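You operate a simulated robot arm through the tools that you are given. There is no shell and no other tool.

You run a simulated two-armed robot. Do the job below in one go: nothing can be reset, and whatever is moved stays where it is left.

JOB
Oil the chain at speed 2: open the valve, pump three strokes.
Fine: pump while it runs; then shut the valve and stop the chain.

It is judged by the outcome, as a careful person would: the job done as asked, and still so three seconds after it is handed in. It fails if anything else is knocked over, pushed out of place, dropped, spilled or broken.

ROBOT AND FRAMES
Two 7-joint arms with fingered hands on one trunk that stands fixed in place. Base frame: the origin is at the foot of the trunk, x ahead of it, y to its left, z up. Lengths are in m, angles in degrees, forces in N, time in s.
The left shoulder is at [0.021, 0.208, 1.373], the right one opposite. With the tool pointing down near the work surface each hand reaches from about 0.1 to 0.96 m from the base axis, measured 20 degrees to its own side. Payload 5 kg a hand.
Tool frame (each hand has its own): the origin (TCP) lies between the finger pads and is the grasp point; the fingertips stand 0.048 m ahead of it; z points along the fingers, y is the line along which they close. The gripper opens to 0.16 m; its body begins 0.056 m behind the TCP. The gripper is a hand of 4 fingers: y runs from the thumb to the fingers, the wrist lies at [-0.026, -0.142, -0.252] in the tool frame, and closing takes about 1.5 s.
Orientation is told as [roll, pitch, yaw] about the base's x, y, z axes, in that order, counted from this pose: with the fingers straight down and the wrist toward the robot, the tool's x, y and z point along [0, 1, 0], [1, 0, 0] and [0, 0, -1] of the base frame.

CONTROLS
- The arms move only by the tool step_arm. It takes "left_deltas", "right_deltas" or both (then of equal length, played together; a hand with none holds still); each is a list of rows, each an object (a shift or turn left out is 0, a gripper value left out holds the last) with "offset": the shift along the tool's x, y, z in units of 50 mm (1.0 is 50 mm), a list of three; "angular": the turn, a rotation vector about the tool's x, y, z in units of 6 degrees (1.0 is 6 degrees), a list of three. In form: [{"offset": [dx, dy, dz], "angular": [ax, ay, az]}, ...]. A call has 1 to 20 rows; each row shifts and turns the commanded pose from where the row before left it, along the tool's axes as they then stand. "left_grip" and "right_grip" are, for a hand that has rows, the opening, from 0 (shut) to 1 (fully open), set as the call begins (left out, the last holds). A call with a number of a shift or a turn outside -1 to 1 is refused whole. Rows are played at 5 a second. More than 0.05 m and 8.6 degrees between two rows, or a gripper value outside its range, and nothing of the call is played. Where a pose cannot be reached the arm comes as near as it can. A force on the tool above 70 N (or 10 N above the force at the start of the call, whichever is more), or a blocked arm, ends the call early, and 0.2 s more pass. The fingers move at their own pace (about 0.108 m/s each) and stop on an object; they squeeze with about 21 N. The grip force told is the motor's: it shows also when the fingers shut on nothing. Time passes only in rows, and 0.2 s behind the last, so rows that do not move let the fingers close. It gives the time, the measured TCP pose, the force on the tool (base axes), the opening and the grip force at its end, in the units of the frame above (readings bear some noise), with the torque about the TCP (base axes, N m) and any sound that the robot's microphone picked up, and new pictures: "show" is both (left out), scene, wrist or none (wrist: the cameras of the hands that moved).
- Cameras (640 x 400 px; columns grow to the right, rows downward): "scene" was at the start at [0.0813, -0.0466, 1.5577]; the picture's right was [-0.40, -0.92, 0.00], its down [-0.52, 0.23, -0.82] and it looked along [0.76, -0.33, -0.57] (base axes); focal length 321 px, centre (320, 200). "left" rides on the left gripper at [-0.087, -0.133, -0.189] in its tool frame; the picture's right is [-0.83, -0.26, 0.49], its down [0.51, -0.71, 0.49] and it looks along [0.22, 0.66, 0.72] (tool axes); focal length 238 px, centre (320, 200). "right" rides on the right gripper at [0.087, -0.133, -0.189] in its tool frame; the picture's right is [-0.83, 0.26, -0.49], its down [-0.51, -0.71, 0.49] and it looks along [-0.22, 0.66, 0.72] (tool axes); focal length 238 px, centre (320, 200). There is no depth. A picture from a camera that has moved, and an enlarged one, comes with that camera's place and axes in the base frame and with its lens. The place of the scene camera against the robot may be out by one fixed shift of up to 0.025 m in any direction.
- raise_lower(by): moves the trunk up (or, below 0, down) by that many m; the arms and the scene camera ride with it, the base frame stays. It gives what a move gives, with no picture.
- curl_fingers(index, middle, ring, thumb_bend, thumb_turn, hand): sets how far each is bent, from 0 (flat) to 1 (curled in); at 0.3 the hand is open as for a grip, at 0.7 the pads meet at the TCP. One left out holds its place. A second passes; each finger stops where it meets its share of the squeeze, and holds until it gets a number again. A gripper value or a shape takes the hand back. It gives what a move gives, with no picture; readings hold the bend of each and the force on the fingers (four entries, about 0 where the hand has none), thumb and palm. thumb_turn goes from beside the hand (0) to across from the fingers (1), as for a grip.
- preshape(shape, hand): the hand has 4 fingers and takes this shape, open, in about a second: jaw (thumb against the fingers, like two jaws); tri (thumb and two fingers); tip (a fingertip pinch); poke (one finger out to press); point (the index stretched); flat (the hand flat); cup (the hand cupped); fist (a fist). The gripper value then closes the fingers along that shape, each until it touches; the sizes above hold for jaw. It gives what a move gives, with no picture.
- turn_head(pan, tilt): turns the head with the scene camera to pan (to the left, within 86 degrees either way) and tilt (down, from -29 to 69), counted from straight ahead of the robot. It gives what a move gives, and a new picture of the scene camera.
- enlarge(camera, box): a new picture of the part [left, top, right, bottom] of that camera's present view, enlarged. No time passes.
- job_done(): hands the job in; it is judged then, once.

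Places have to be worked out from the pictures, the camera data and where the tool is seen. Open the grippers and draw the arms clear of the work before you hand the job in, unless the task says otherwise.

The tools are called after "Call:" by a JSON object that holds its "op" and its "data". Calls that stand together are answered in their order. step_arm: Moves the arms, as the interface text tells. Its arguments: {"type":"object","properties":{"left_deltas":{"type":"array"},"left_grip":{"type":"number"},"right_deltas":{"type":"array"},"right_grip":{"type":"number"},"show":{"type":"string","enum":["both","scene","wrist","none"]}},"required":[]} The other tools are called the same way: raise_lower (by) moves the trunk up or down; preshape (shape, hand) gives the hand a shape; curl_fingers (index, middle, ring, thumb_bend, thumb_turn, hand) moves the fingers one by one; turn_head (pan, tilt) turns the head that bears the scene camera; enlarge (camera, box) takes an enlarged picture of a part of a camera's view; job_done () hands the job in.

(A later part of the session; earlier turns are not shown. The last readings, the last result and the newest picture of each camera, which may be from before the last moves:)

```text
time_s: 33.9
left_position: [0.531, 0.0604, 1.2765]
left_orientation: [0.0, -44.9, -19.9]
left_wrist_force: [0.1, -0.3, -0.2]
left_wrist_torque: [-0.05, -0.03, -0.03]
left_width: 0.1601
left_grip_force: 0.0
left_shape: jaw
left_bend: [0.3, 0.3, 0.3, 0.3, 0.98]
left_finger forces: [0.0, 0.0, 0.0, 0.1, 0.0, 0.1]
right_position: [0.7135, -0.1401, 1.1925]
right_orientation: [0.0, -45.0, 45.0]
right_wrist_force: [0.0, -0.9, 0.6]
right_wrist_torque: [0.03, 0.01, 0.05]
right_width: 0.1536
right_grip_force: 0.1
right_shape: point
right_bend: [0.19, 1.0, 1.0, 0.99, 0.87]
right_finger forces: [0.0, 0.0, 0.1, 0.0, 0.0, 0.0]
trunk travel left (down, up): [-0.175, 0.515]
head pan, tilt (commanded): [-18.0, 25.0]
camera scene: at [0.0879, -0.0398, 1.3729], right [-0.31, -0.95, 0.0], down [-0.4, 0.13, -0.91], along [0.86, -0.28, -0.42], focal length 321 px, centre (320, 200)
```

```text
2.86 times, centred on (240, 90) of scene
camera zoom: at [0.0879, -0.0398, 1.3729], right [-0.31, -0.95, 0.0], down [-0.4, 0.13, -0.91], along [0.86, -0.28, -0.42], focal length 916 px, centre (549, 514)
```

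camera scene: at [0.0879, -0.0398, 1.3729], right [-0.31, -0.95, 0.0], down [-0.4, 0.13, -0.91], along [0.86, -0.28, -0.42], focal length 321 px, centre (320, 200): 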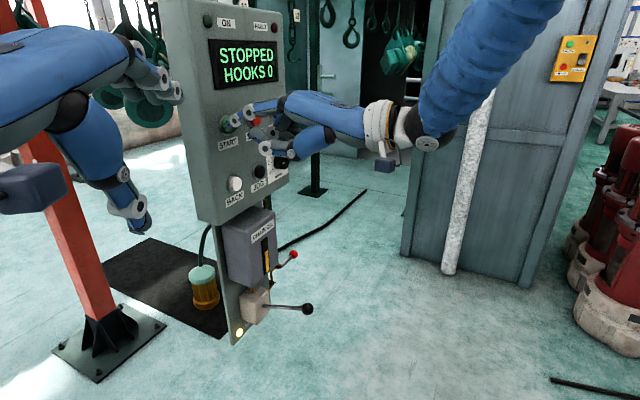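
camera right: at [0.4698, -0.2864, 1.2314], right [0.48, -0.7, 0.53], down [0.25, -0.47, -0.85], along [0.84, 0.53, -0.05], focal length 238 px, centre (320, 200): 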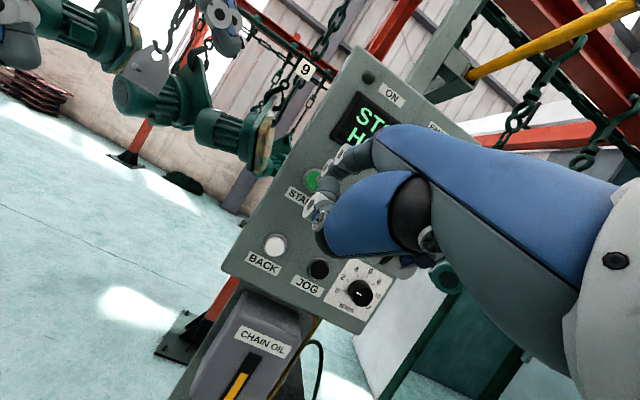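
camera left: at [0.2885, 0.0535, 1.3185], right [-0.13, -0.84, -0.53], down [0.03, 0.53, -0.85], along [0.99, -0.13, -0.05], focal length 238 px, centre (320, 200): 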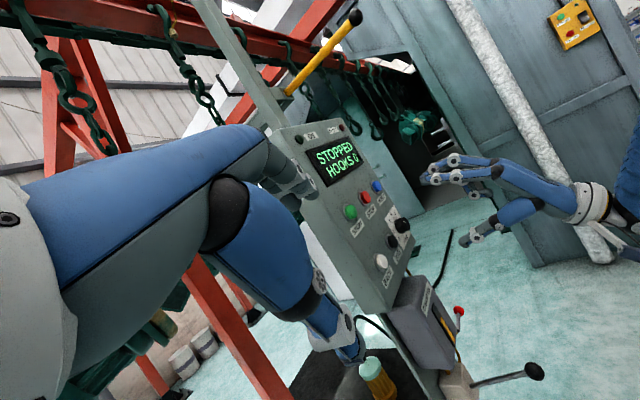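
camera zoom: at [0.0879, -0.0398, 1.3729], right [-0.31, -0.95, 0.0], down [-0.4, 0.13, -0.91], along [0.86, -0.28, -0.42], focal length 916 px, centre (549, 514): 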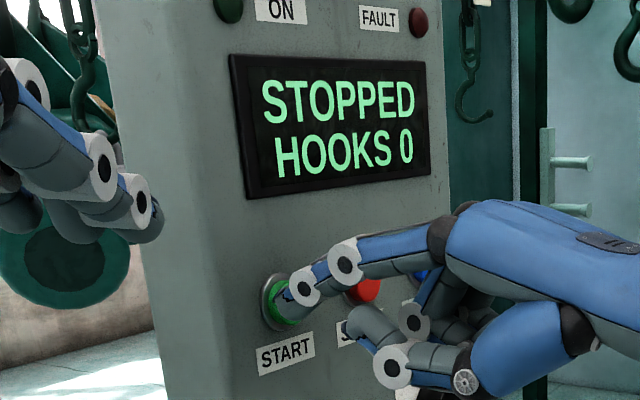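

Call:
{"op": "step_arm", "data": {"right_deltas": [{"offset": [0, 0.0566, 0.0566]}, {"offset": [0, 0.0566, 0.0566]}], "show": "none"}}

Call:
{"op": "enlarge", "data": {"camera": "scene", "box": [180, 20, 300, 160]}}

Call:
{"op": "enlarge", "data": {"camera": "left", "box": [320, 160, 430, 250]}}

```text
time_s: 34.5
left_position: [0.5307, 0.0587, 1.2778]
left_orientation: [-0.1, -45.0, -20.0]
left_wrist_force: [0.2, -0.7, 0.2]
left_wrist_torque: [0.01, 0.0, -0.03]
left_width: 0.1599
left_grip_force: 0.0
left_shape: jaw
left_bend: [0.3, 0.3, 0.3, 0.3, 0.98]
left_finger forces: [0.1, 0.0, 0.1, 0.0, 0.0, 0.0]
right_position: [0.7173, -0.132, 1.1933]
right_orientation: [0.0, -44.9, 45.1]
right_wrist_force: [-0.4, -0.9, 0.4]
right_wrist_torque: [0.0, 0.0, 0.0]
right_width: 0.1536
right_grip_force: 0.1
right_shape: point
right_bend: [0.19, 1.0, 1.0, 0.99, 0.87]
right_finger forces: [0.0, 0.1, 0.0, 0.0, 0.1, 0.0]
trunk travel left (down, up): [-0.175, 0.515]
head pan, tilt (commanded): [-18.0, 25.0]
```

```text
2.86 times, centred on (240, 90) of scene
camera zoom: at [0.0879, -0.0398, 1.3729], right [-0.31, -0.95, 0.0], down [-0.4, 0.13, -0.91], along [0.86, -0.28, -0.42], focal length 916 px, centre (549, 514)
```

zoom: 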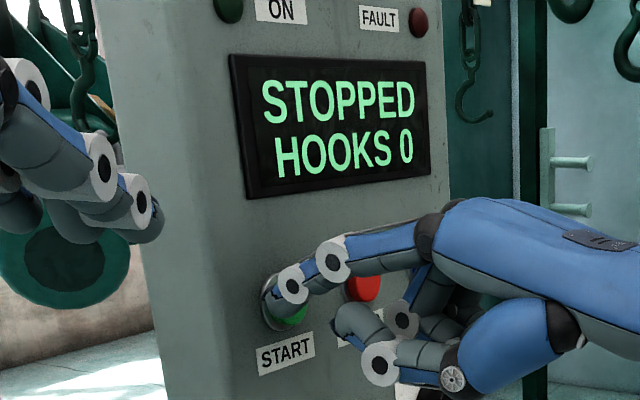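

```text
4.44 times, centred on (375, 205) of left
camera zoom: at [0.2879, 0.0542, 1.3188], right [-0.13, -0.84, -0.53], down [0.03, 0.53, -0.85], along [0.99, -0.13, -0.05], focal length 1059 px, centre (76, 178)
```

zoom: 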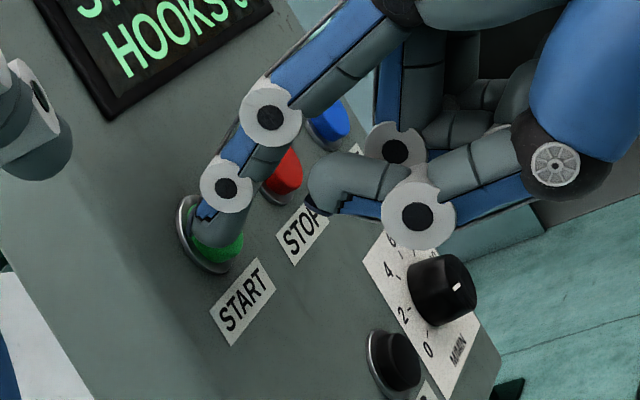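

No contact yet and the tip seems a few mm high on the cap; I lower 4 mm and press on in 4 mm steps.

Call:
{"op": "step_arm", "data": {"right_deltas": [{"offset": [0, -0.0566, 0.0566]}, {"offset": [0, 0.0566, 0.0566]}, {"offset": [0, 0.0566, 0.0566]}], "show": "none"}}

Call:
{"op": "enlarge", "data": {"camera": "scene", "box": [180, 20, 300, 160]}}

Call:
{"op": "enlarge", "data": {"camera": "left", "box": [320, 160, 430, 250]}}

```text
time_s: 35.3
left_position: [0.5303, 0.059, 1.2776]
left_orientation: [0.0, -44.9, -20.0]
left_wrist_force: [-0.2, 0.1, 0.3]
left_wrist_torque: [0.04, -0.01, -0.01]
left_width: 0.1601
left_grip_force: 0.1
left_shape: jaw
left_bend: [0.3, 0.3, 0.3, 0.3, 0.98]
left_finger forces: [0.1, 0.0, 0.1, 0.0, 0.0, 0.1]
right_position: [0.7233, -0.1274, 1.1885]
right_orientation: [-0.1, -44.9, 45.0]
right_wrist_force: [-2.2, 0.4, -0.3]
right_wrist_torque: [0.04, -0.08, 0.13]
right_width: 0.0
right_grip_force: 0.0
right_shape: point
right_bend: [0.19, 1.0, 1.0, 0.99, 0.87]
right_finger forces: [1.6, 0.0, 0.1, 0.1, 0.0, 0.0]
trunk travel left (down, up): [-0.175, 0.515]
head pan, tilt (commanded): [-18.0, 25.0]
heard: click
```

```text
2.86 times, centred on (240, 90) of scene
camera zoom: at [0.0878, -0.04, 1.3729], right [-0.31, -0.95, 0.0], down [-0.4, 0.13, -0.91], along [0.86, -0.28, -0.42], focal length 916 px, centre (549, 514)
```

zoom: 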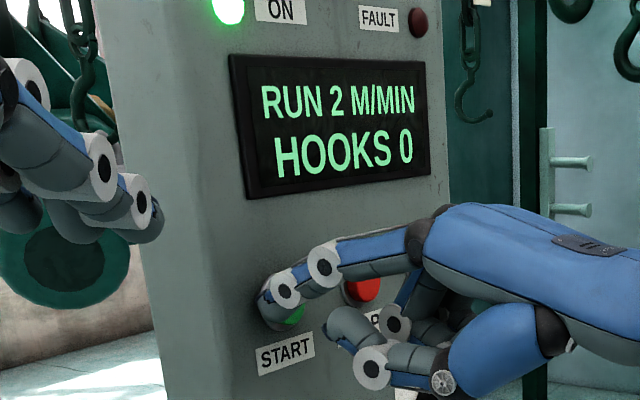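

```text
4.44 times, centred on (375, 205) of left
camera zoom: at [0.2878, 0.054, 1.3188], right [-0.13, -0.84, -0.53], down [0.03, 0.53, -0.85], along [0.99, -0.13, -0.05], focal length 1059 px, centre (76, 178)
```

zoom: 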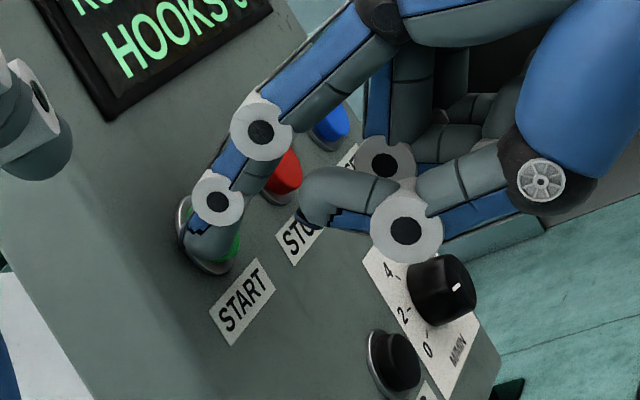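

Click heard: the display reads "RUN 2 M/MIN" and ON is lit. I draw the finger back and check all views, including the moving hooks relative to the left hand.

Call:
{"op": "step_arm", "data": {"right_deltas": [{"offset": [0, -0.7, -0.7]}, {"offset": [0, -0.7, -0.7]}, {"offset": [0, -0.7, -0.7]}], "show": "both"}}

Call:
{"op": "turn_head", "data": {"pan": 10, "tilt": 10}}

Call:
{"op": "enlarge", "data": {"camera": "left", "box": [0, 0, 640, 400]}}

```text
time_s: 36.1
left_position: [0.5301, 0.0581, 1.2787]
left_orientation: [0.2, -45.0, -20.0]
left_wrist_force: [-1.4, -1.7, 0.6]
left_wrist_torque: [0.1, -0.03, 0.14]
left_width: 0.16
left_grip_force: 0.0
left_shape: jaw
left_bend: [0.3, 0.3, 0.3, 0.3, 0.98]
left_finger forces: [0.1, 0.0, 0.0, 0.0, 0.0, 0.1]
right_position: [0.6152, -0.2349, 1.1895]
right_orientation: [0.0, -45.1, 45.0]
right_wrist_force: [-0.7, -1.4, -0.2]
right_wrist_torque: [0.05, -0.03, 0.02]
right_width: 0.1536
right_grip_force: 0.0
right_shape: point
right_bend: [0.19, 1.0, 1.0, 0.99, 0.87]
right_finger forces: [0.0, 0.1, 0.0, 0.1, 0.0, 0.1]
trunk travel left (down, up): [-0.175, 0.515]
head pan, tilt (commanded): [-18.0, 25.0]
camera scene: at [0.0862, -0.0417, 1.373], right [-0.31, -0.95, 0.0], down [-0.4, 0.13, -0.91], along [0.86, -0.28, -0.42], focal length 321 px, centre (320, 200)
camera right: at [0.3922, -0.3346, 1.2289], right [0.48, -0.7, 0.53], down [0.25, -0.47, -0.85], along [0.84, 0.54, -0.05], focal length 238 px, centre (320, 200)
```

scene: 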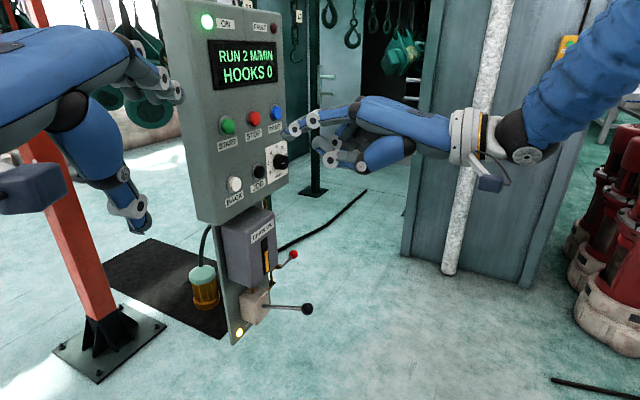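
right: 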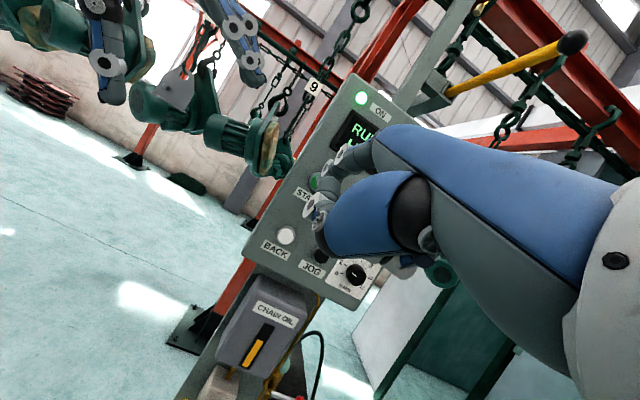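

```text
time_s: 37.0
left_position: [0.5312, 0.0591, 1.2792]
left_orientation: [0.0, -45.0, -20.0]
left_wrist_force: [-0.1, 0.2, 0.2]
left_wrist_torque: [0.02, 0.0, -0.04]
left_width: 0.1602
left_grip_force: 0.2
left_shape: jaw
left_bend: [0.3, 0.3, 0.3, 0.3, 0.98]
left_finger forces: [0.0, 0.0, 0.0, 0.0, 0.0, 0.1]
right_position: [0.6174, -0.2333, 1.188]
right_orientation: [0.1, -44.8, 45.0]
right_wrist_force: [0.9, 0.1, -0.5]
right_wrist_torque: [-0.02, -0.03, -0.02]
right_width: 0.1539
right_grip_force: 0.0
right_shape: point
right_bend: [0.19, 1.0, 1.0, 0.99, 0.87]
right_finger forces: [0.1, 0.0, 0.0, 0.0, 0.1, 0.0]
trunk travel left (down, up): [-0.175, 0.515]
head pan, tilt (commanded): [10.0, 10.0]
camera scene: at [0.0917, 0.0045, 1.3972], right [0.17, -0.98, 0.0], down [-0.17, -0.03, -0.98], along [0.97, 0.17, -0.17], focal length 321 px, centre (320, 200)
```

scene: 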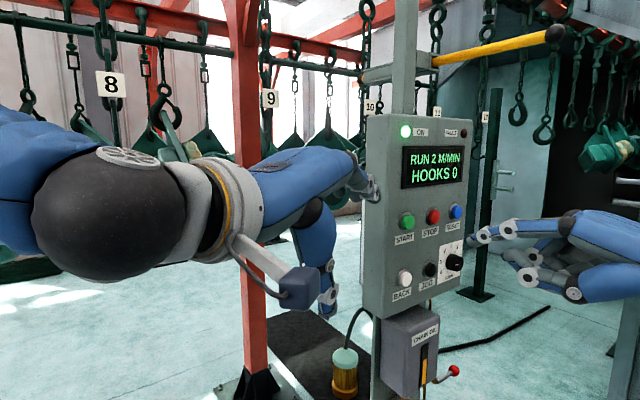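

```text
1.00 times, centred on (320, 200) of left (not enlarged: the box is as wide or as high as the picture)
camera zoom: at [0.2878, 0.054, 1.3188], right [-0.13, -0.84, -0.53], down [0.03, 0.53, -0.85], along [0.99, -0.13, -0.05], focal length 238 px, centre (320, 200)
```

zoom: 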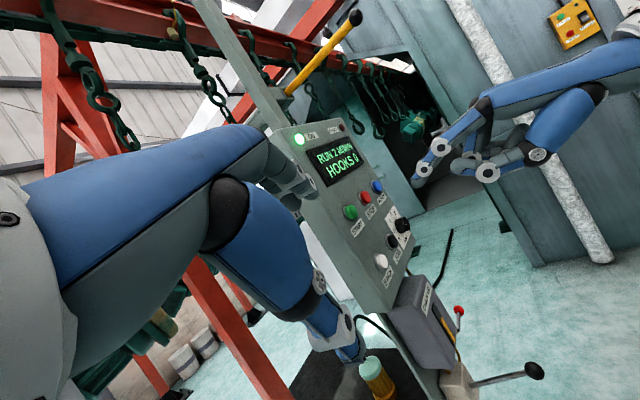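

The conveyor loads pass well behind the panel and clear of the left hand. I lower the trunk another 0.15 m and aim the head at the lower unit for the valve work.

Call:
{"op": "raise_lower", "data": {"by": -0.15}}

Call:
{"op": "turn_head", "data": {"pan": -15, "tilt": 30}}

Call:
{"op": "enlarge", "data": {"camera": "left", "box": [0, 0, 640, 400]}}

```text
time_s: 38.8
left_position: [0.5324, 0.0599, 1.1297]
left_orientation: [0.0, -45.0, -20.0]
left_wrist_force: [-1.1, 0.1, 0.5]
left_wrist_torque: [0.01, -0.01, 0.04]
left_width: 0.1603
left_grip_force: 0.0
left_shape: jaw
left_bend: [0.3, 0.3, 0.3, 0.3, 0.98]
left_finger forces: [0.0, 0.1, 0.0, 0.0, 0.2, 0.0]
right_position: [0.6175, -0.2335, 1.0397]
right_orientation: [0.1, -45.1, 44.9]
right_wrist_force: [0.2, -0.1, -0.5]
right_wrist_torque: [-0.07, -0.01, -0.03]
right_width: 0.1536
right_grip_force: 0.1
right_shape: point
right_bend: [0.19, 1.0, 1.0, 0.99, 0.87]
right_finger forces: [0.1, 0.0, 0.0, 0.0, 0.1, 0.1]
trunk travel left (down, up): [-0.025, 0.665]
head pan, tilt (commanded): [10.0, 10.0]
```

```text
time_s: 39.6
left_position: [0.5308, 0.0599, 1.1283]
left_orientation: [0.0, -44.9, -20.1]
left_wrist_force: [0.7, 0.1, 0.1]
left_wrist_torque: [0.0, -0.02, 0.0]
left_width: 0.16
left_grip_force: 0.1
left_shape: jaw
left_bend: [0.3, 0.3, 0.3, 0.3, 0.98]
left_finger forces: [0.1, 0.0, 0.1, 0.0, 0.0, 0.1]
right_position: [0.6177, -0.2327, 1.0394]
right_orientation: [0.1, -44.9, 45.0]
right_wrist_force: [0.2, 0.4, -0.7]
right_wrist_torque: [-0.05, -0.01, -0.02]
right_width: 0.1532
right_grip_force: 0.0
right_shape: point
right_bend: [0.19, 1.0, 1.0, 0.99, 0.87]
right_finger forces: [0.0, 0.0, 0.0, 0.1, 0.0, 0.0]
trunk travel left (down, up): [-0.025, 0.665]
head pan, tilt (commanded): [-15.0, 30.0]
camera scene: at [0.0875, -0.0348, 1.215], right [-0.26, -0.97, 0.0], down [-0.48, 0.13, -0.87], along [0.84, -0.22, -0.5], focal length 321 px, centre (320, 200)
```

scene: 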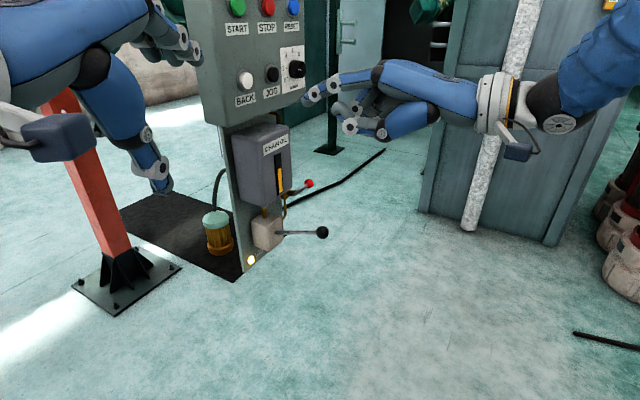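

```text
1.00 times, centred on (320, 200) of left (not enlarged: the box is as wide or as high as the picture)
camera zoom: at [0.2878, 0.0541, 1.1688], right [-0.13, -0.84, -0.53], down [0.03, 0.53, -0.85], along [0.99, -0.13, -0.05], focal length 238 px, centre (320, 200)
```

zoom: 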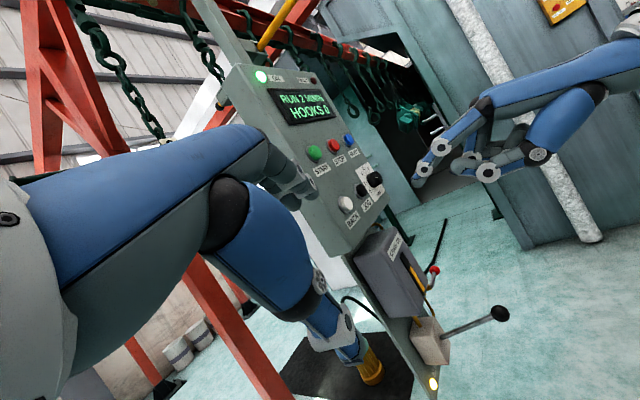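

Now I take the pointing finger to the right of the oil unit and down, stopping in front of and just above the valve lever.

Call:
{"op": "step_arm", "data": {"right_deltas": [{"offset": [-0.876, 0, 0]}, {"offset": [-0.876, 0, 0]}, {"offset": [-0.876, 0, 0]}, {"offset": [-0.876, 0, 0]}, {"offset": [-0.876, 0, 0]}, {"offset": [0, -0.67, 0.67]}, {"offset": [0, -0.67, 0.67]}, {"offset": [0, -0.67, 0.67]}, {"offset": [0, -0.67, 0.67]}, {"offset": [0, -0.67, 0.67]}, {"offset": [0, -0.67, 0.67]}, {"offset": [0, 0.417, 0.417]}, {"offset": [0, 0.417, 0.417]}], "show": "both"}}

Call:
{"op": "enlarge", "data": {"camera": "left", "box": [390, 220, 530, 340]}}

Call:
{"op": "enlarge", "data": {"camera": "scene", "box": [250, 130, 400, 250]}}

Call:
{"op": "enlarge", "data": {"camera": "right", "box": [220, 120, 400, 280]}}

```text
time_s: 42.5
left_position: [0.5311, 0.0591, 1.1269]
left_orientation: [0.0, -44.7, -19.9]
left_wrist_force: [-0.1, 0.8, 0.4]
left_wrist_torque: [-0.02, 0.02, -0.06]
left_width: 0.16
left_grip_force: 0.1
left_shape: jaw
left_bend: [0.3, 0.3, 0.3, 0.3, 0.98]
left_finger forces: [0.0, 0.1, 0.1, 0.0, 0.1, 0.1]
right_position: [0.8124, -0.354, 0.7548]
right_orientation: [0.1, -44.9, 44.9]
right_wrist_force: [0.3, -0.7, 0.0]
right_wrist_torque: [0.03, 0.0, 0.02]
right_width: 0.1539
right_grip_force: 0.1
right_shape: point
right_bend: [0.19, 1.0, 1.0, 0.99, 0.87]
right_finger forces: [0.0, 0.0, 0.1, 0.0, 0.0, 0.0]
trunk travel left (down, up): [-0.025, 0.665]
head pan, tilt (commanded): [-15.0, 30.0]
camera scene: at [0.0879, -0.0349, 1.2149], right [-0.26, -0.97, 0.0], down [-0.48, 0.13, -0.87], along [0.84, -0.22, -0.5], focal length 321 px, centre (320, 200)
camera right: at [0.589, -0.4519, 0.7954], right [0.48, -0.7, 0.53], down [0.25, -0.47, -0.85], along [0.84, 0.53, -0.05], focal length 238 px, centre (320, 200)
```

scene: 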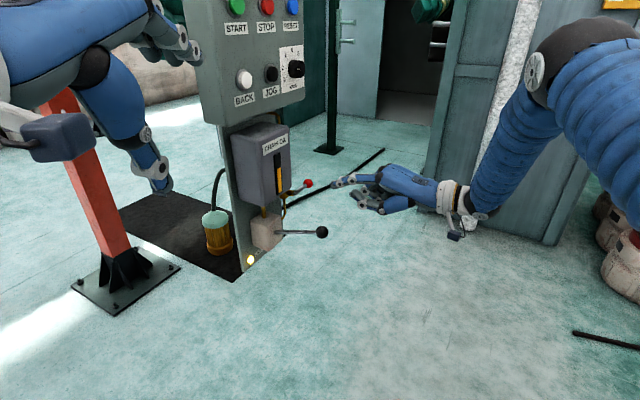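
right: 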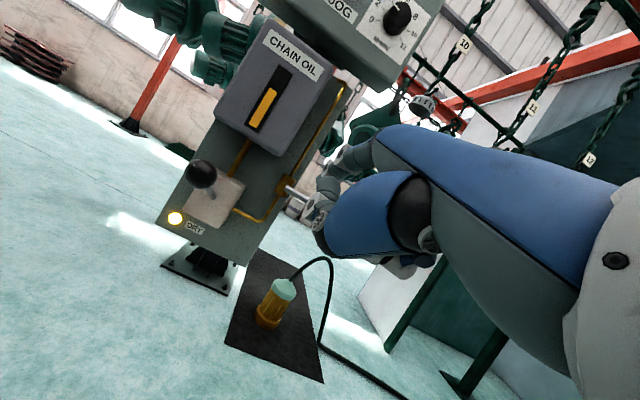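

```text
3.33 times, centred on (460, 280) of left
camera zoom: at [0.2884, 0.0538, 1.1686], right [-0.14, -0.84, -0.53], down [0.03, 0.53, -0.85], along [0.99, -0.13, -0.05], focal length 794 px, centre (-147, -67)
```

zoom: 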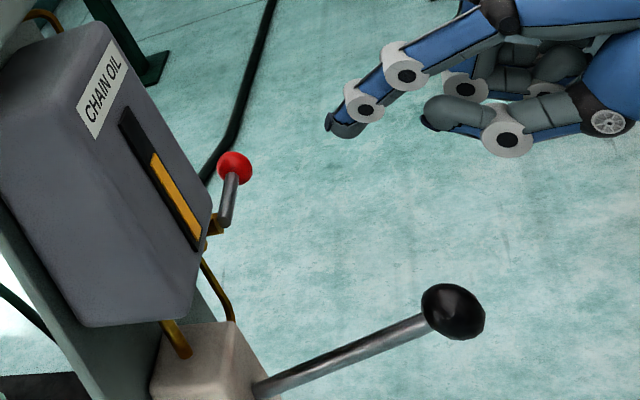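

```text
3.33 times, centred on (325, 190) of scene
camera zoom: at [0.0879, -0.0349, 1.2149], right [-0.26, -0.97, 0.0], down [-0.48, 0.13, -0.87], along [0.84, -0.22, -0.5], focal length 1069 px, centre (303, 233)
```

zoom: 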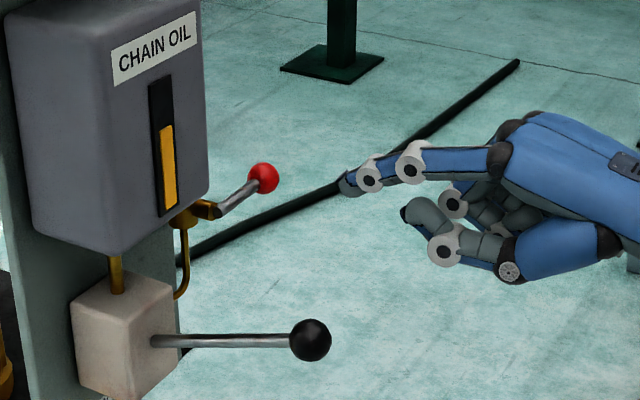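

```text
2.50 times, centred on (310, 200) of right
camera zoom: at [0.589, -0.4519, 0.7954], right [0.48, -0.7, 0.53], down [0.25, -0.47, -0.85], along [0.84, 0.53, -0.05], focal length 596 px, centre (345, 200)
```

zoom: 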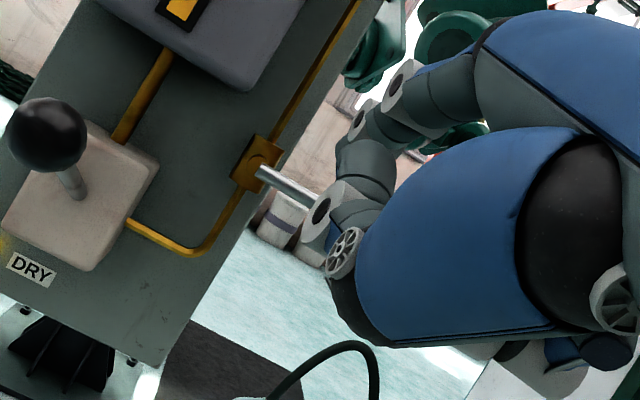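

Predicted and seen positions agree within about 1 cm; the finger tip is ~3.5 cm above the lever rod and 13 cm in front of it. I shift 10 mm left and slide the finger forward over the rod.

Call:
{"op": "step_arm", "data": {"right_deltas": [{"offset": [0.2, 0, 0]}, {"offset": [0, 0.46, 0.46]}, {"offset": [0, 0.46, 0.46]}, {"offset": [0, 0.46, 0.46]}, {"offset": [0, 0.46, 0.46]}], "show": "none"}}

Call:
{"op": "enlarge", "data": {"camera": "left", "box": [390, 230, 510, 320]}}

Call:
{"op": "enlarge", "data": {"camera": "scene", "box": [260, 140, 380, 230]}}

Call:
{"op": "enlarge", "data": {"camera": "right", "box": [220, 120, 400, 280]}}

```text
time_s: 43.6
left_position: [0.5308, 0.0609, 1.128]
left_orientation: [0.0, -44.8, -19.9]
left_wrist_force: [-0.2, 0.6, -0.8]
left_wrist_torque: [-0.05, 0.02, -0.05]
left_width: 0.1601
left_grip_force: 0.0
left_shape: jaw
left_bend: [0.3, 0.3, 0.3, 0.3, 0.98]
left_finger forces: [0.0, 0.0, 0.0, 0.0, 0.0, 0.1]
right_position: [0.8983, -0.2495, 0.753]
right_orientation: [0.0, -44.9, 44.9]
right_wrist_force: [-0.7, 0.1, 0.1]
right_wrist_torque: [0.07, -0.02, 0.06]
right_width: 0.1537
right_grip_force: 0.1
right_shape: point
right_bend: [0.19, 1.0, 1.0, 0.99, 0.87]
right_finger forces: [0.0, 0.0, 0.1, 0.0, 0.0, 0.0]
trunk travel left (down, up): [-0.025, 0.665]
head pan, tilt (commanded): [-15.0, 30.0]
```

```text
4.44 times, centred on (450, 275) of left
camera zoom: at [0.2884, 0.0545, 1.1686], right [-0.14, -0.84, -0.53], down [0.03, 0.53, -0.85], along [0.99, -0.13, -0.05], focal length 1059 px, centre (-258, -133)
```

zoom: 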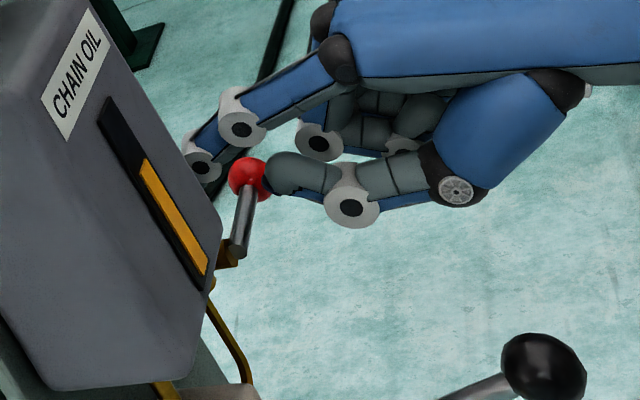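

```text
4.44 times, centred on (320, 185) of scene
camera zoom: at [0.0879, -0.0344, 1.2149], right [-0.26, -0.97, 0.0], down [-0.48, 0.13, -0.87], along [0.84, -0.22, -0.5], focal length 1425 px, centre (320, 267)
```

zoom: 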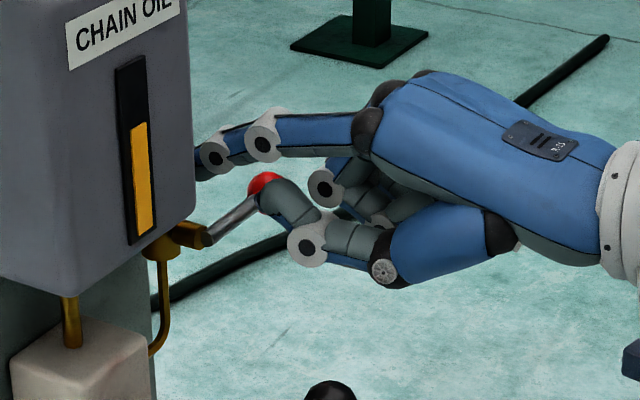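

```text
2.50 times, centred on (310, 200) of right
camera zoom: at [0.6748, -0.3485, 0.7945], right [0.48, -0.7, 0.53], down [0.25, -0.47, -0.85], along [0.84, 0.53, -0.05], focal length 596 px, centre (345, 200)
```

zoom: 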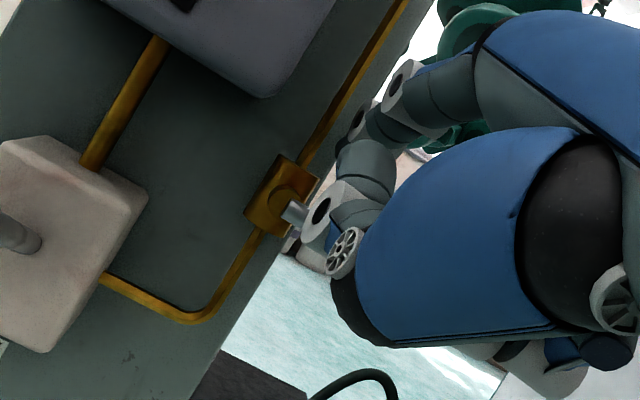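

The thumb tip hangs close to the red ball. I pull back 15 mm and straighten the index fully, so it leads more and the thumb stays clear below and behind.

Call:
{"op": "step_arm", "data": {"right_deltas": [{"offset": [0, -0.22, -0.22]}], "show": "none"}}

Call:
{"op": "curl_fingers", "data": {"hand": "right", "index": 0.0, "thumb_bend": 1.0, "thumb_turn": 1.0}}

Call:
{"op": "enlarge", "data": {"camera": "left", "box": [390, 230, 510, 320]}}

Call:
{"op": "enlarge", "data": {"camera": "scene", "box": [260, 140, 380, 230]}}

Call:
{"op": "enlarge", "data": {"camera": "right", "box": [220, 120, 400, 280]}}

```text
time_s: 44.0
left_position: [0.53, 0.059, 1.1284]
left_orientation: [0.0, -44.9, -19.9]
left_wrist_force: [-0.1, -0.4, 1.0]
left_wrist_torque: [0.05, -0.01, -0.02]
left_width: 0.1599
left_grip_force: 0.1
left_shape: jaw
left_bend: [0.3, 0.3, 0.3, 0.3, 0.98]
left_finger forces: [0.0, 0.1, 0.0, 0.1, 0.0, 0.1]
right_position: [0.8875, -0.2587, 0.7546]
right_orientation: [0.0, -45.0, 45.0]
right_wrist_force: [-0.3, 0.6, 0.0]
right_wrist_torque: [-0.02, 0.03, -0.04]
right_width: 0.1536
right_grip_force: 0.0
right_shape: point
right_bend: [0.19, 1.0, 1.0, 0.99, 0.87]
right_finger forces: [0.1, 0.0, 0.0, 0.0, 0.1, 0.0]
trunk travel left (down, up): [-0.025, 0.665]
head pan, tilt (commanded): [-15.0, 30.0]
```

```text
time_s: 45.0
left_position: [0.5323, 0.0593, 1.1273]
left_orientation: [0.1, -44.9, -20.0]
left_wrist_force: [-0.8, 0.1, 0.4]
left_wrist_torque: [0.01, -0.03, -0.04]
left_width: 0.16
left_grip_force: 0.0
left_shape: jaw
left_bend: [0.3, 0.3, 0.3, 0.3, 0.98]
left_finger forces: [0.0, 0.0, 0.0, 0.1, 0.1, 0.0]
right_position: [0.8854, -0.2602, 0.7539]
right_orientation: [-0.1, -44.9, 45.0]
right_wrist_force: [-0.7, -0.2, 0.0]
right_wrist_torque: [0.04, 0.0, 0.0]
right_width: 0.0827
right_grip_force: 0.1
right_shape: fingers
right_bend: [0.0, 1.0, 1.0, 1.0, 1.0]
right_finger forces: [0.1, 0.0, 0.1, 0.0, 0.1, 0.0]
trunk travel left (down, up): [-0.025, 0.665]
head pan, tilt (commanded): [-15.0, 30.0]
```

```text
4.44 times, centred on (450, 275) of left
camera zoom: at [0.2879, 0.0541, 1.1688], right [-0.13, -0.84, -0.53], down [0.03, 0.53, -0.85], along [0.99, -0.13, -0.05], focal length 1059 px, centre (-258, -133)
```

zoom: 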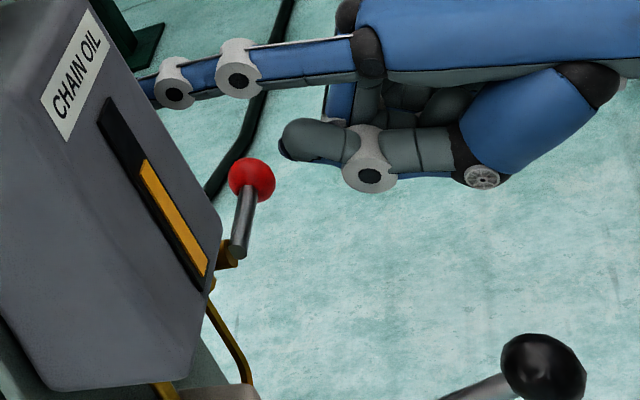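

```text
4.44 times, centred on (320, 185) of scene
camera zoom: at [0.0876, -0.0348, 1.2149], right [-0.26, -0.97, 0.0], down [-0.48, 0.13, -0.87], along [0.84, -0.22, -0.5], focal length 1425 px, centre (320, 267)
```

zoom: 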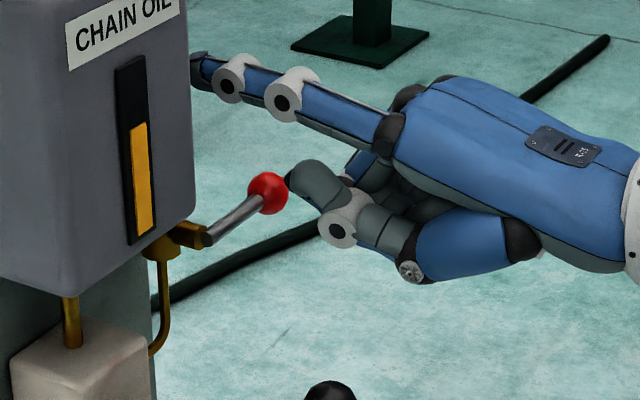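

```text
2.50 times, centred on (310, 200) of right
camera zoom: at [0.6635, -0.3591, 0.7944], right [0.48, -0.7, 0.53], down [0.25, -0.47, -0.85], along [0.84, 0.53, -0.05], focal length 596 px, centre (345, 200)
```

zoom: 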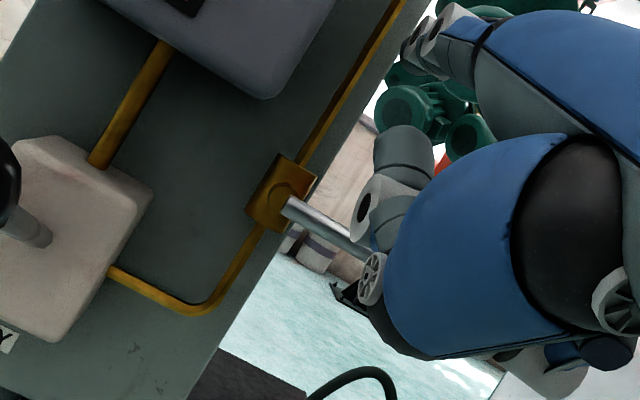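

The straight index is nearly level about 10 cm above the rod. I open the thumb far below so it cannot meet the ball, then recheck.

Call:
{"op": "curl_fingers", "data": {"hand": "right", "thumb_bend": 0.2, "thumb_turn": 1.0}}

Call:
{"op": "enlarge", "data": {"camera": "left", "box": [390, 230, 510, 320]}}

Call:
{"op": "enlarge", "data": {"camera": "scene", "box": [260, 140, 380, 230]}}

Call:
{"op": "enlarge", "data": {"camera": "right", "box": [180, 80, 420, 320]}}

```text
time_s: 46.0
left_position: [0.5321, 0.0591, 1.1267]
left_orientation: [0.0, -44.9, -20.0]
left_wrist_force: [-0.5, -0.1, -0.3]
left_wrist_torque: [0.03, 0.05, 0.0]
left_width: 0.1596
left_grip_force: 0.1
left_shape: jaw
left_bend: [0.3, 0.3, 0.3, 0.3, 0.98]
left_finger forces: [0.0, 0.1, 0.1, 0.1, 0.0, 0.0]
right_position: [0.8875, -0.259, 0.7536]
right_orientation: [0.0, -44.9, 45.0]
right_wrist_force: [-0.9, 0.5, 0.0]
right_wrist_torque: [0.0, -0.02, 0.05]
right_width: 0.2471
right_grip_force: 0.2
right_shape: fingers
right_bend: [0.0, 1.0, 1.0, 0.2, 0.97]
right_finger forces: [0.0, 0.0, 0.0, 0.0, 0.0, 0.0]
trunk travel left (down, up): [-0.025, 0.665]
head pan, tilt (commanded): [-15.0, 30.0]
```

```text
4.44 times, centred on (450, 275) of left
camera zoom: at [0.2879, 0.0541, 1.1688], right [-0.13, -0.84, -0.53], down [0.03, 0.53, -0.85], along [0.99, -0.13, -0.05], focal length 1059 px, centre (-258, -133)
```

zoom: 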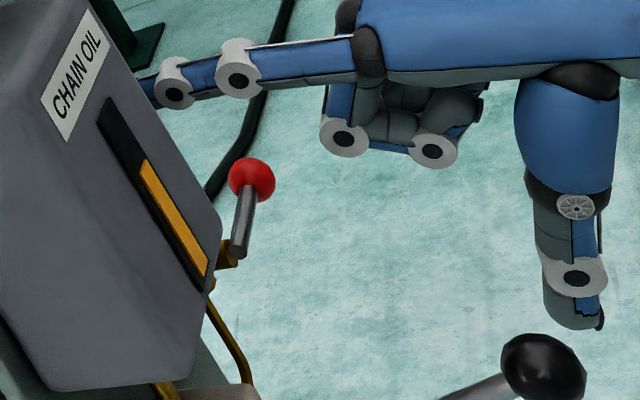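

```text
4.44 times, centred on (320, 185) of scene
camera zoom: at [0.0876, -0.0348, 1.2149], right [-0.26, -0.97, 0.0], down [-0.48, 0.13, -0.87], along [0.84, -0.22, -0.5], focal length 1425 px, centre (320, 267)
```

zoom: 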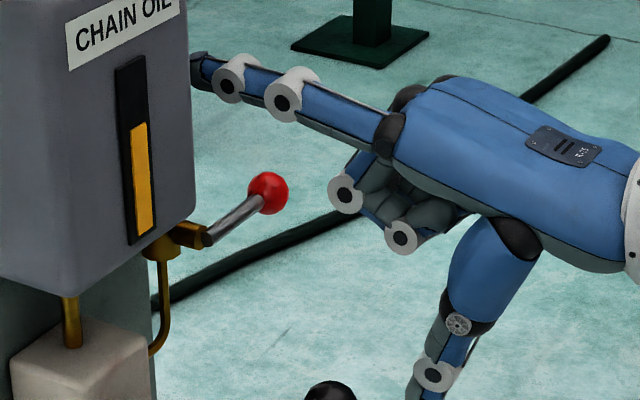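

```text
1.67 times, centred on (300, 200) of right
camera zoom: at [0.6635, -0.3591, 0.7944], right [0.48, -0.7, 0.53], down [0.25, -0.47, -0.85], along [0.84, 0.53, -0.05], focal length 397 px, centre (353, 200)
```

zoom: 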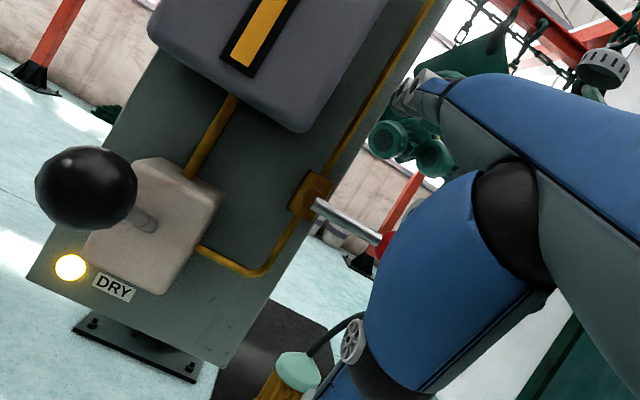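

Clear now. I move 30 mm forward so the finger spans the rod, and lower 60 mm to hover just above it.

Call:
{"op": "step_arm", "data": {"right_deltas": [{"offset": [0, 0.424, 0.424]}, {"offset": [0, -0.424, 0.424]}, {"offset": [0, -0.424, 0.424]}], "show": "none"}}

Call:
{"op": "enlarge", "data": {"camera": "left", "box": [390, 230, 510, 320]}}

Call:
{"op": "enlarge", "data": {"camera": "scene", "box": [260, 140, 380, 230]}}

Call:
{"op": "enlarge", "data": {"camera": "right", "box": [180, 80, 420, 320]}}

```text
time_s: 46.9
left_position: [0.533, 0.0598, 1.1273]
left_orientation: [0.0, -44.7, -19.9]
left_wrist_force: [0.2, 0.3, 0.1]
left_wrist_torque: [0.02, 0.07, -0.03]
left_width: 0.1602
left_grip_force: 0.1
left_shape: jaw
left_bend: [0.3, 0.3, 0.3, 0.3, 0.98]
left_finger forces: [0.0, 0.0, 0.0, 0.1, 0.1, 0.0]
right_position: [0.9074, -0.2368, 0.6924]
right_orientation: [-0.2, -45.0, 45.1]
right_wrist_force: [1.2, -0.3, 1.2]
right_wrist_torque: [-0.06, 0.11, 0.09]
right_width: 0.2475
right_grip_force: 0.1
right_shape: fingers
right_bend: [0.0, 1.0, 1.0, 0.2, 0.97]
right_finger forces: [0.0, 0.0, 0.0, 0.0, 0.0, 0.0]
trunk travel left (down, up): [-0.025, 0.665]
head pan, tilt (commanded): [-15.0, 30.0]
```

```text
4.44 times, centred on (450, 275) of left
camera zoom: at [0.2885, 0.0541, 1.1686], right [-0.13, -0.84, -0.53], down [0.03, 0.53, -0.85], along [0.99, -0.13, -0.05], focal length 1059 px, centre (-258, -133)
```

zoom: 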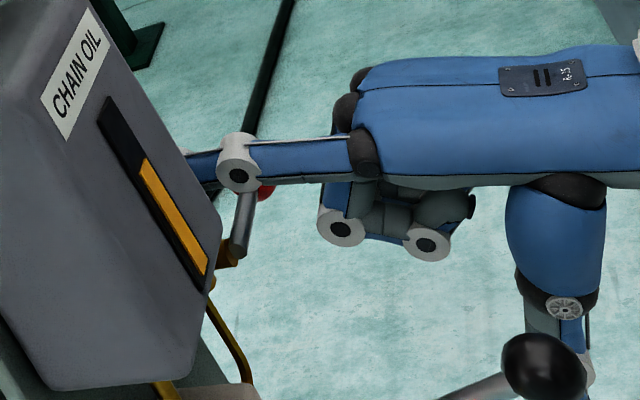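

```text
4.44 times, centred on (320, 185) of scene
camera zoom: at [0.0881, -0.0349, 1.2148], right [-0.26, -0.97, 0.0], down [-0.48, 0.13, -0.87], along [0.84, -0.22, -0.5], focal length 1425 px, centre (320, 267)
```

zoom: 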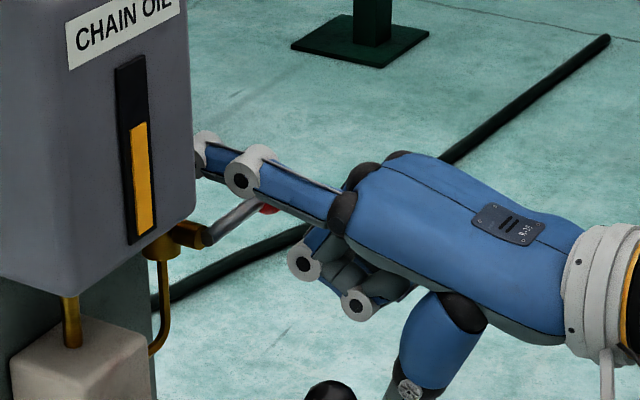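

```text
1.67 times, centred on (300, 200) of right
camera zoom: at [0.6847, -0.3361, 0.733], right [0.48, -0.7, 0.53], down [0.25, -0.47, -0.85], along [0.84, 0.53, -0.05], focal length 397 px, centre (353, 200)
```

zoom: 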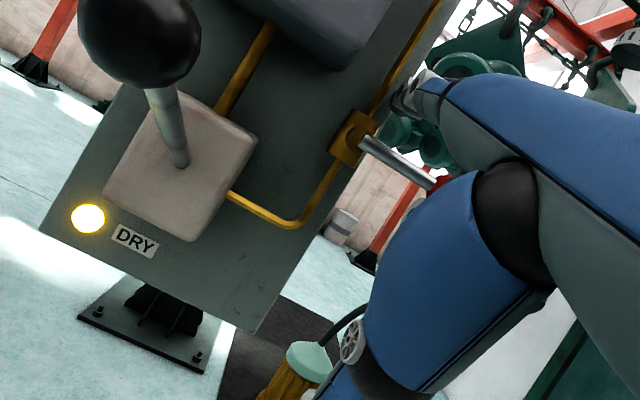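

The finger lies across the rod just inside the ball. I lower in small steps to feel for contact and for the direction the valve gives.

Call:
{"op": "step_arm", "data": {"right_deltas": [{"offset": [0, -0.0707, 0.0707]}, {"offset": [0, -0.0707, 0.0707]}, {"offset": [0, -0.0707, 0.0707]}], "show": "none"}}

Call:
{"op": "enlarge", "data": {"camera": "scene", "box": [260, 140, 380, 230]}}

Call:
{"op": "enlarge", "data": {"camera": "left", "box": [390, 230, 510, 320]}}

```text
time_s: 47.6
left_position: [0.5316, 0.0596, 1.1278]
left_orientation: [0.0, -44.9, -20.0]
left_wrist_force: [-0.3, 0.0, -0.6]
left_wrist_torque: [-0.01, -0.05, 0.0]
left_width: 0.1596
left_grip_force: 0.0
left_shape: jaw
left_bend: [0.3, 0.3, 0.3, 0.3, 0.98]
left_finger forces: [0.0, 0.0, 0.0, 0.0, 0.0, 0.0]
right_position: [0.9082, -0.2382, 0.6799]
right_orientation: [0.0, -45.0, 45.0]
right_wrist_force: [-0.4, 0.6, -0.7]
right_wrist_torque: [-0.01, 0.01, -0.03]
right_width: 0.2475
right_grip_force: 0.1
right_shape: fingers
right_bend: [0.0, 1.0, 1.0, 0.2, 0.97]
right_finger forces: [0.0, 0.0, 0.1, 0.0, 0.1, 0.0]
trunk travel left (down, up): [-0.025, 0.665]
head pan, tilt (commanded): [-15.0, 30.0]
```

```text
4.44 times, centred on (320, 185) of scene
camera zoom: at [0.0877, -0.0349, 1.2149], right [-0.26, -0.97, 0.0], down [-0.48, 0.13, -0.87], along [0.84, -0.22, -0.5], focal length 1425 px, centre (320, 267)
```

zoom: 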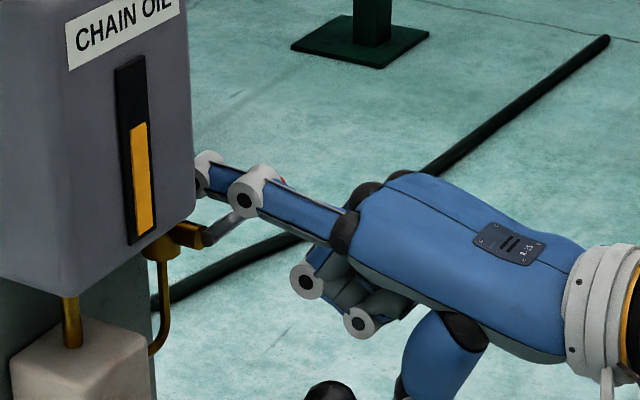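

```text
4.44 times, centred on (450, 275) of left
camera zoom: at [0.288, 0.0541, 1.1688], right [-0.13, -0.84, -0.53], down [0.03, 0.53, -0.85], along [0.99, -0.13, -0.05], focal length 1059 px, centre (-258, -133)
```

zoom: 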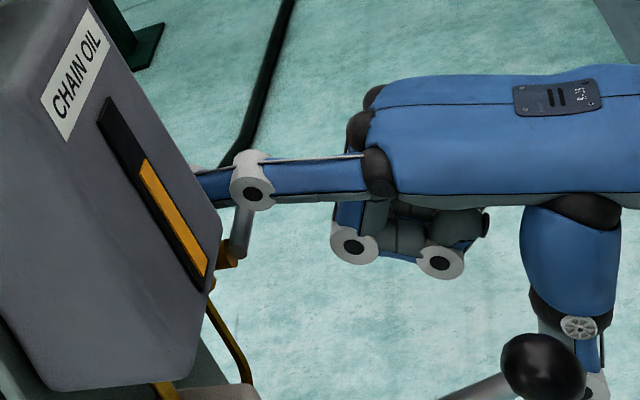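

Call:
{"op": "step_arm", "data": {"right_deltas": [{"offset": [0, -0.0707, 0.0707]}, {"offset": [0, -0.0707, 0.0707]}, {"offset": [0, -0.0707, 0.0707]}], "show": "none"}}

Call:
{"op": "enlarge", "data": {"camera": "scene", "box": [260, 140, 380, 230]}}

Call:
{"op": "enlarge", "data": {"camera": "right", "box": [270, 80, 400, 220]}}

```text
time_s: 48.5
left_position: [0.5308, 0.0604, 1.128]
left_orientation: [0.1, -44.9, -19.9]
left_wrist_force: [0.2, -0.1, 1.1]
left_wrist_torque: [0.0, 0.01, 0.02]
left_width: 0.1603
left_grip_force: 0.1
left_shape: jaw
left_bend: [0.3, 0.3, 0.3, 0.3, 0.98]
left_finger forces: [0.1, 0.0, 0.0, 0.0, 0.1, 0.0]
right_position: [0.9077, -0.2393, 0.6641]
right_orientation: [0.0, -45.0, 45.0]
right_wrist_force: [1.2, -0.7, 0.0]
right_wrist_torque: [0.18, 0.11, -0.15]
right_width: 0.2487
right_grip_force: 0.9
right_shape: fingers
right_bend: [0.0, 1.0, 1.0, 0.2, 0.97]
right_finger forces: [1.7, 0.1, 0.1, 0.1, 0.0, 0.0]
trunk travel left (down, up): [-0.025, 0.665]
head pan, tilt (commanded): [-15.0, 30.0]
```

```text
4.44 times, centred on (320, 185) of scene
camera zoom: at [0.0878, -0.0349, 1.2149], right [-0.26, -0.97, 0.0], down [-0.48, 0.13, -0.87], along [0.84, -0.22, -0.5], focal length 1425 px, centre (320, 267)
```

zoom: 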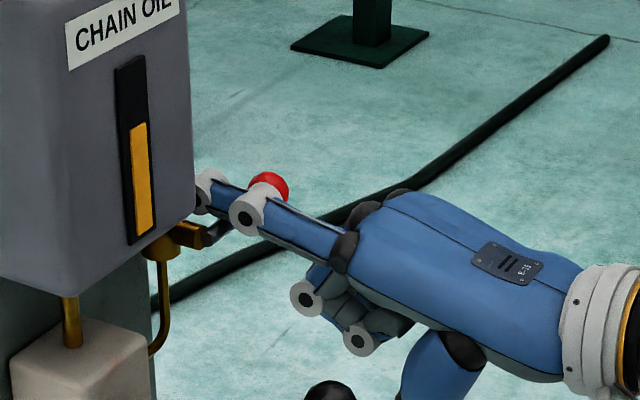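

```text
2.86 times, centred on (335, 150) of right
camera zoom: at [0.6854, -0.338, 0.7041], right [0.48, -0.7, 0.53], down [0.25, -0.47, -0.85], along [0.84, 0.53, -0.05], focal length 681 px, centre (277, 343)
```

zoom: 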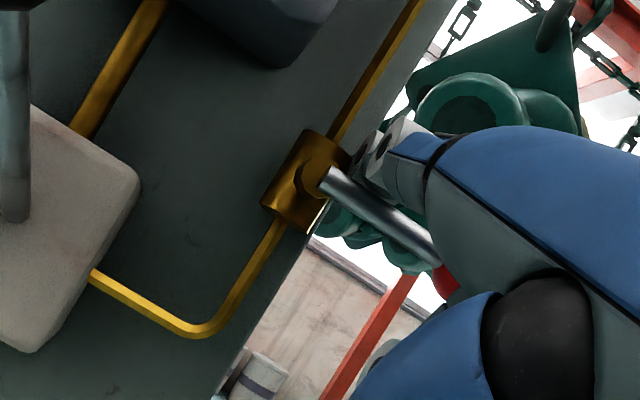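

The index has met the rod (1.7 N). I push down 10 mm more and see whether the lever yields.

Call:
{"op": "step_arm", "data": {"right_deltas": [{"offset": [0, -0.0707, 0.0707]}, {"offset": [0, -0.0707, 0.0707]}], "show": "none"}}

Call:
{"op": "enlarge", "data": {"camera": "scene", "box": [260, 140, 380, 230]}}

Call:
{"op": "enlarge", "data": {"camera": "right", "box": [270, 80, 400, 220]}}

```text
time_s: 49.0
left_position: [0.5308, 0.0596, 1.1293]
left_orientation: [0.0, -44.9, -20.0]
left_wrist_force: [0.8, 0.3, 0.1]
left_wrist_torque: [-0.01, 0.03, -0.01]
left_width: 0.1599
left_grip_force: 0.0
left_shape: jaw
left_bend: [0.3, 0.3, 0.3, 0.3, 0.98]
left_finger forces: [0.0, 0.0, 0.1, 0.1, 0.1, 0.0]
right_position: [0.9104, -0.2373, 0.657]
right_orientation: [-0.1, -45.2, 44.9]
right_wrist_force: [0.3, -1.6, 10.4]
right_wrist_torque: [0.8, -0.22, -0.14]
right_width: 0.2524
right_grip_force: 6.5
right_shape: fingers
right_bend: [0.0, 1.0, 1.0, 0.2, 0.97]
right_finger forces: [12.9, 0.1, 0.1, 0.1, 0.0, 0.0]
trunk travel left (down, up): [-0.025, 0.665]
head pan, tilt (commanded): [-15.0, 30.0]
```

```text
4.44 times, centred on (320, 185) of scene
camera zoom: at [0.0869, -0.0348, 1.2151], right [-0.26, -0.97, 0.0], down [-0.48, 0.13, -0.87], along [0.84, -0.22, -0.5], focal length 1425 px, centre (320, 267)
```

zoom: 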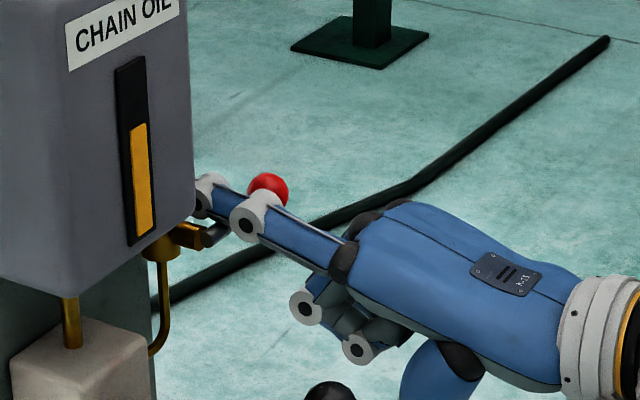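

```text
2.86 times, centred on (335, 150) of right
camera zoom: at [0.686, -0.3378, 0.696], right [0.47, -0.7, 0.53], down [0.25, -0.47, -0.85], along [0.84, 0.53, -0.04], focal length 681 px, centre (277, 343)
```

zoom: 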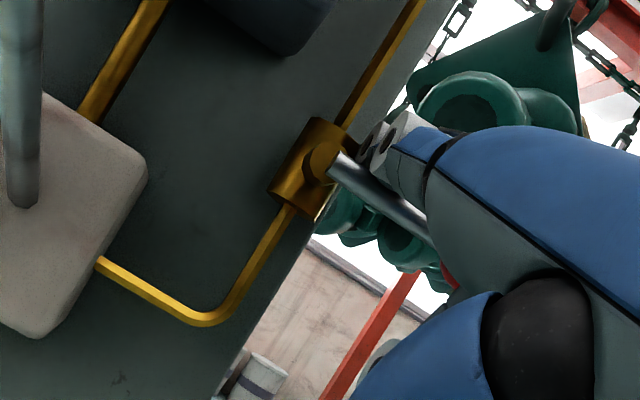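

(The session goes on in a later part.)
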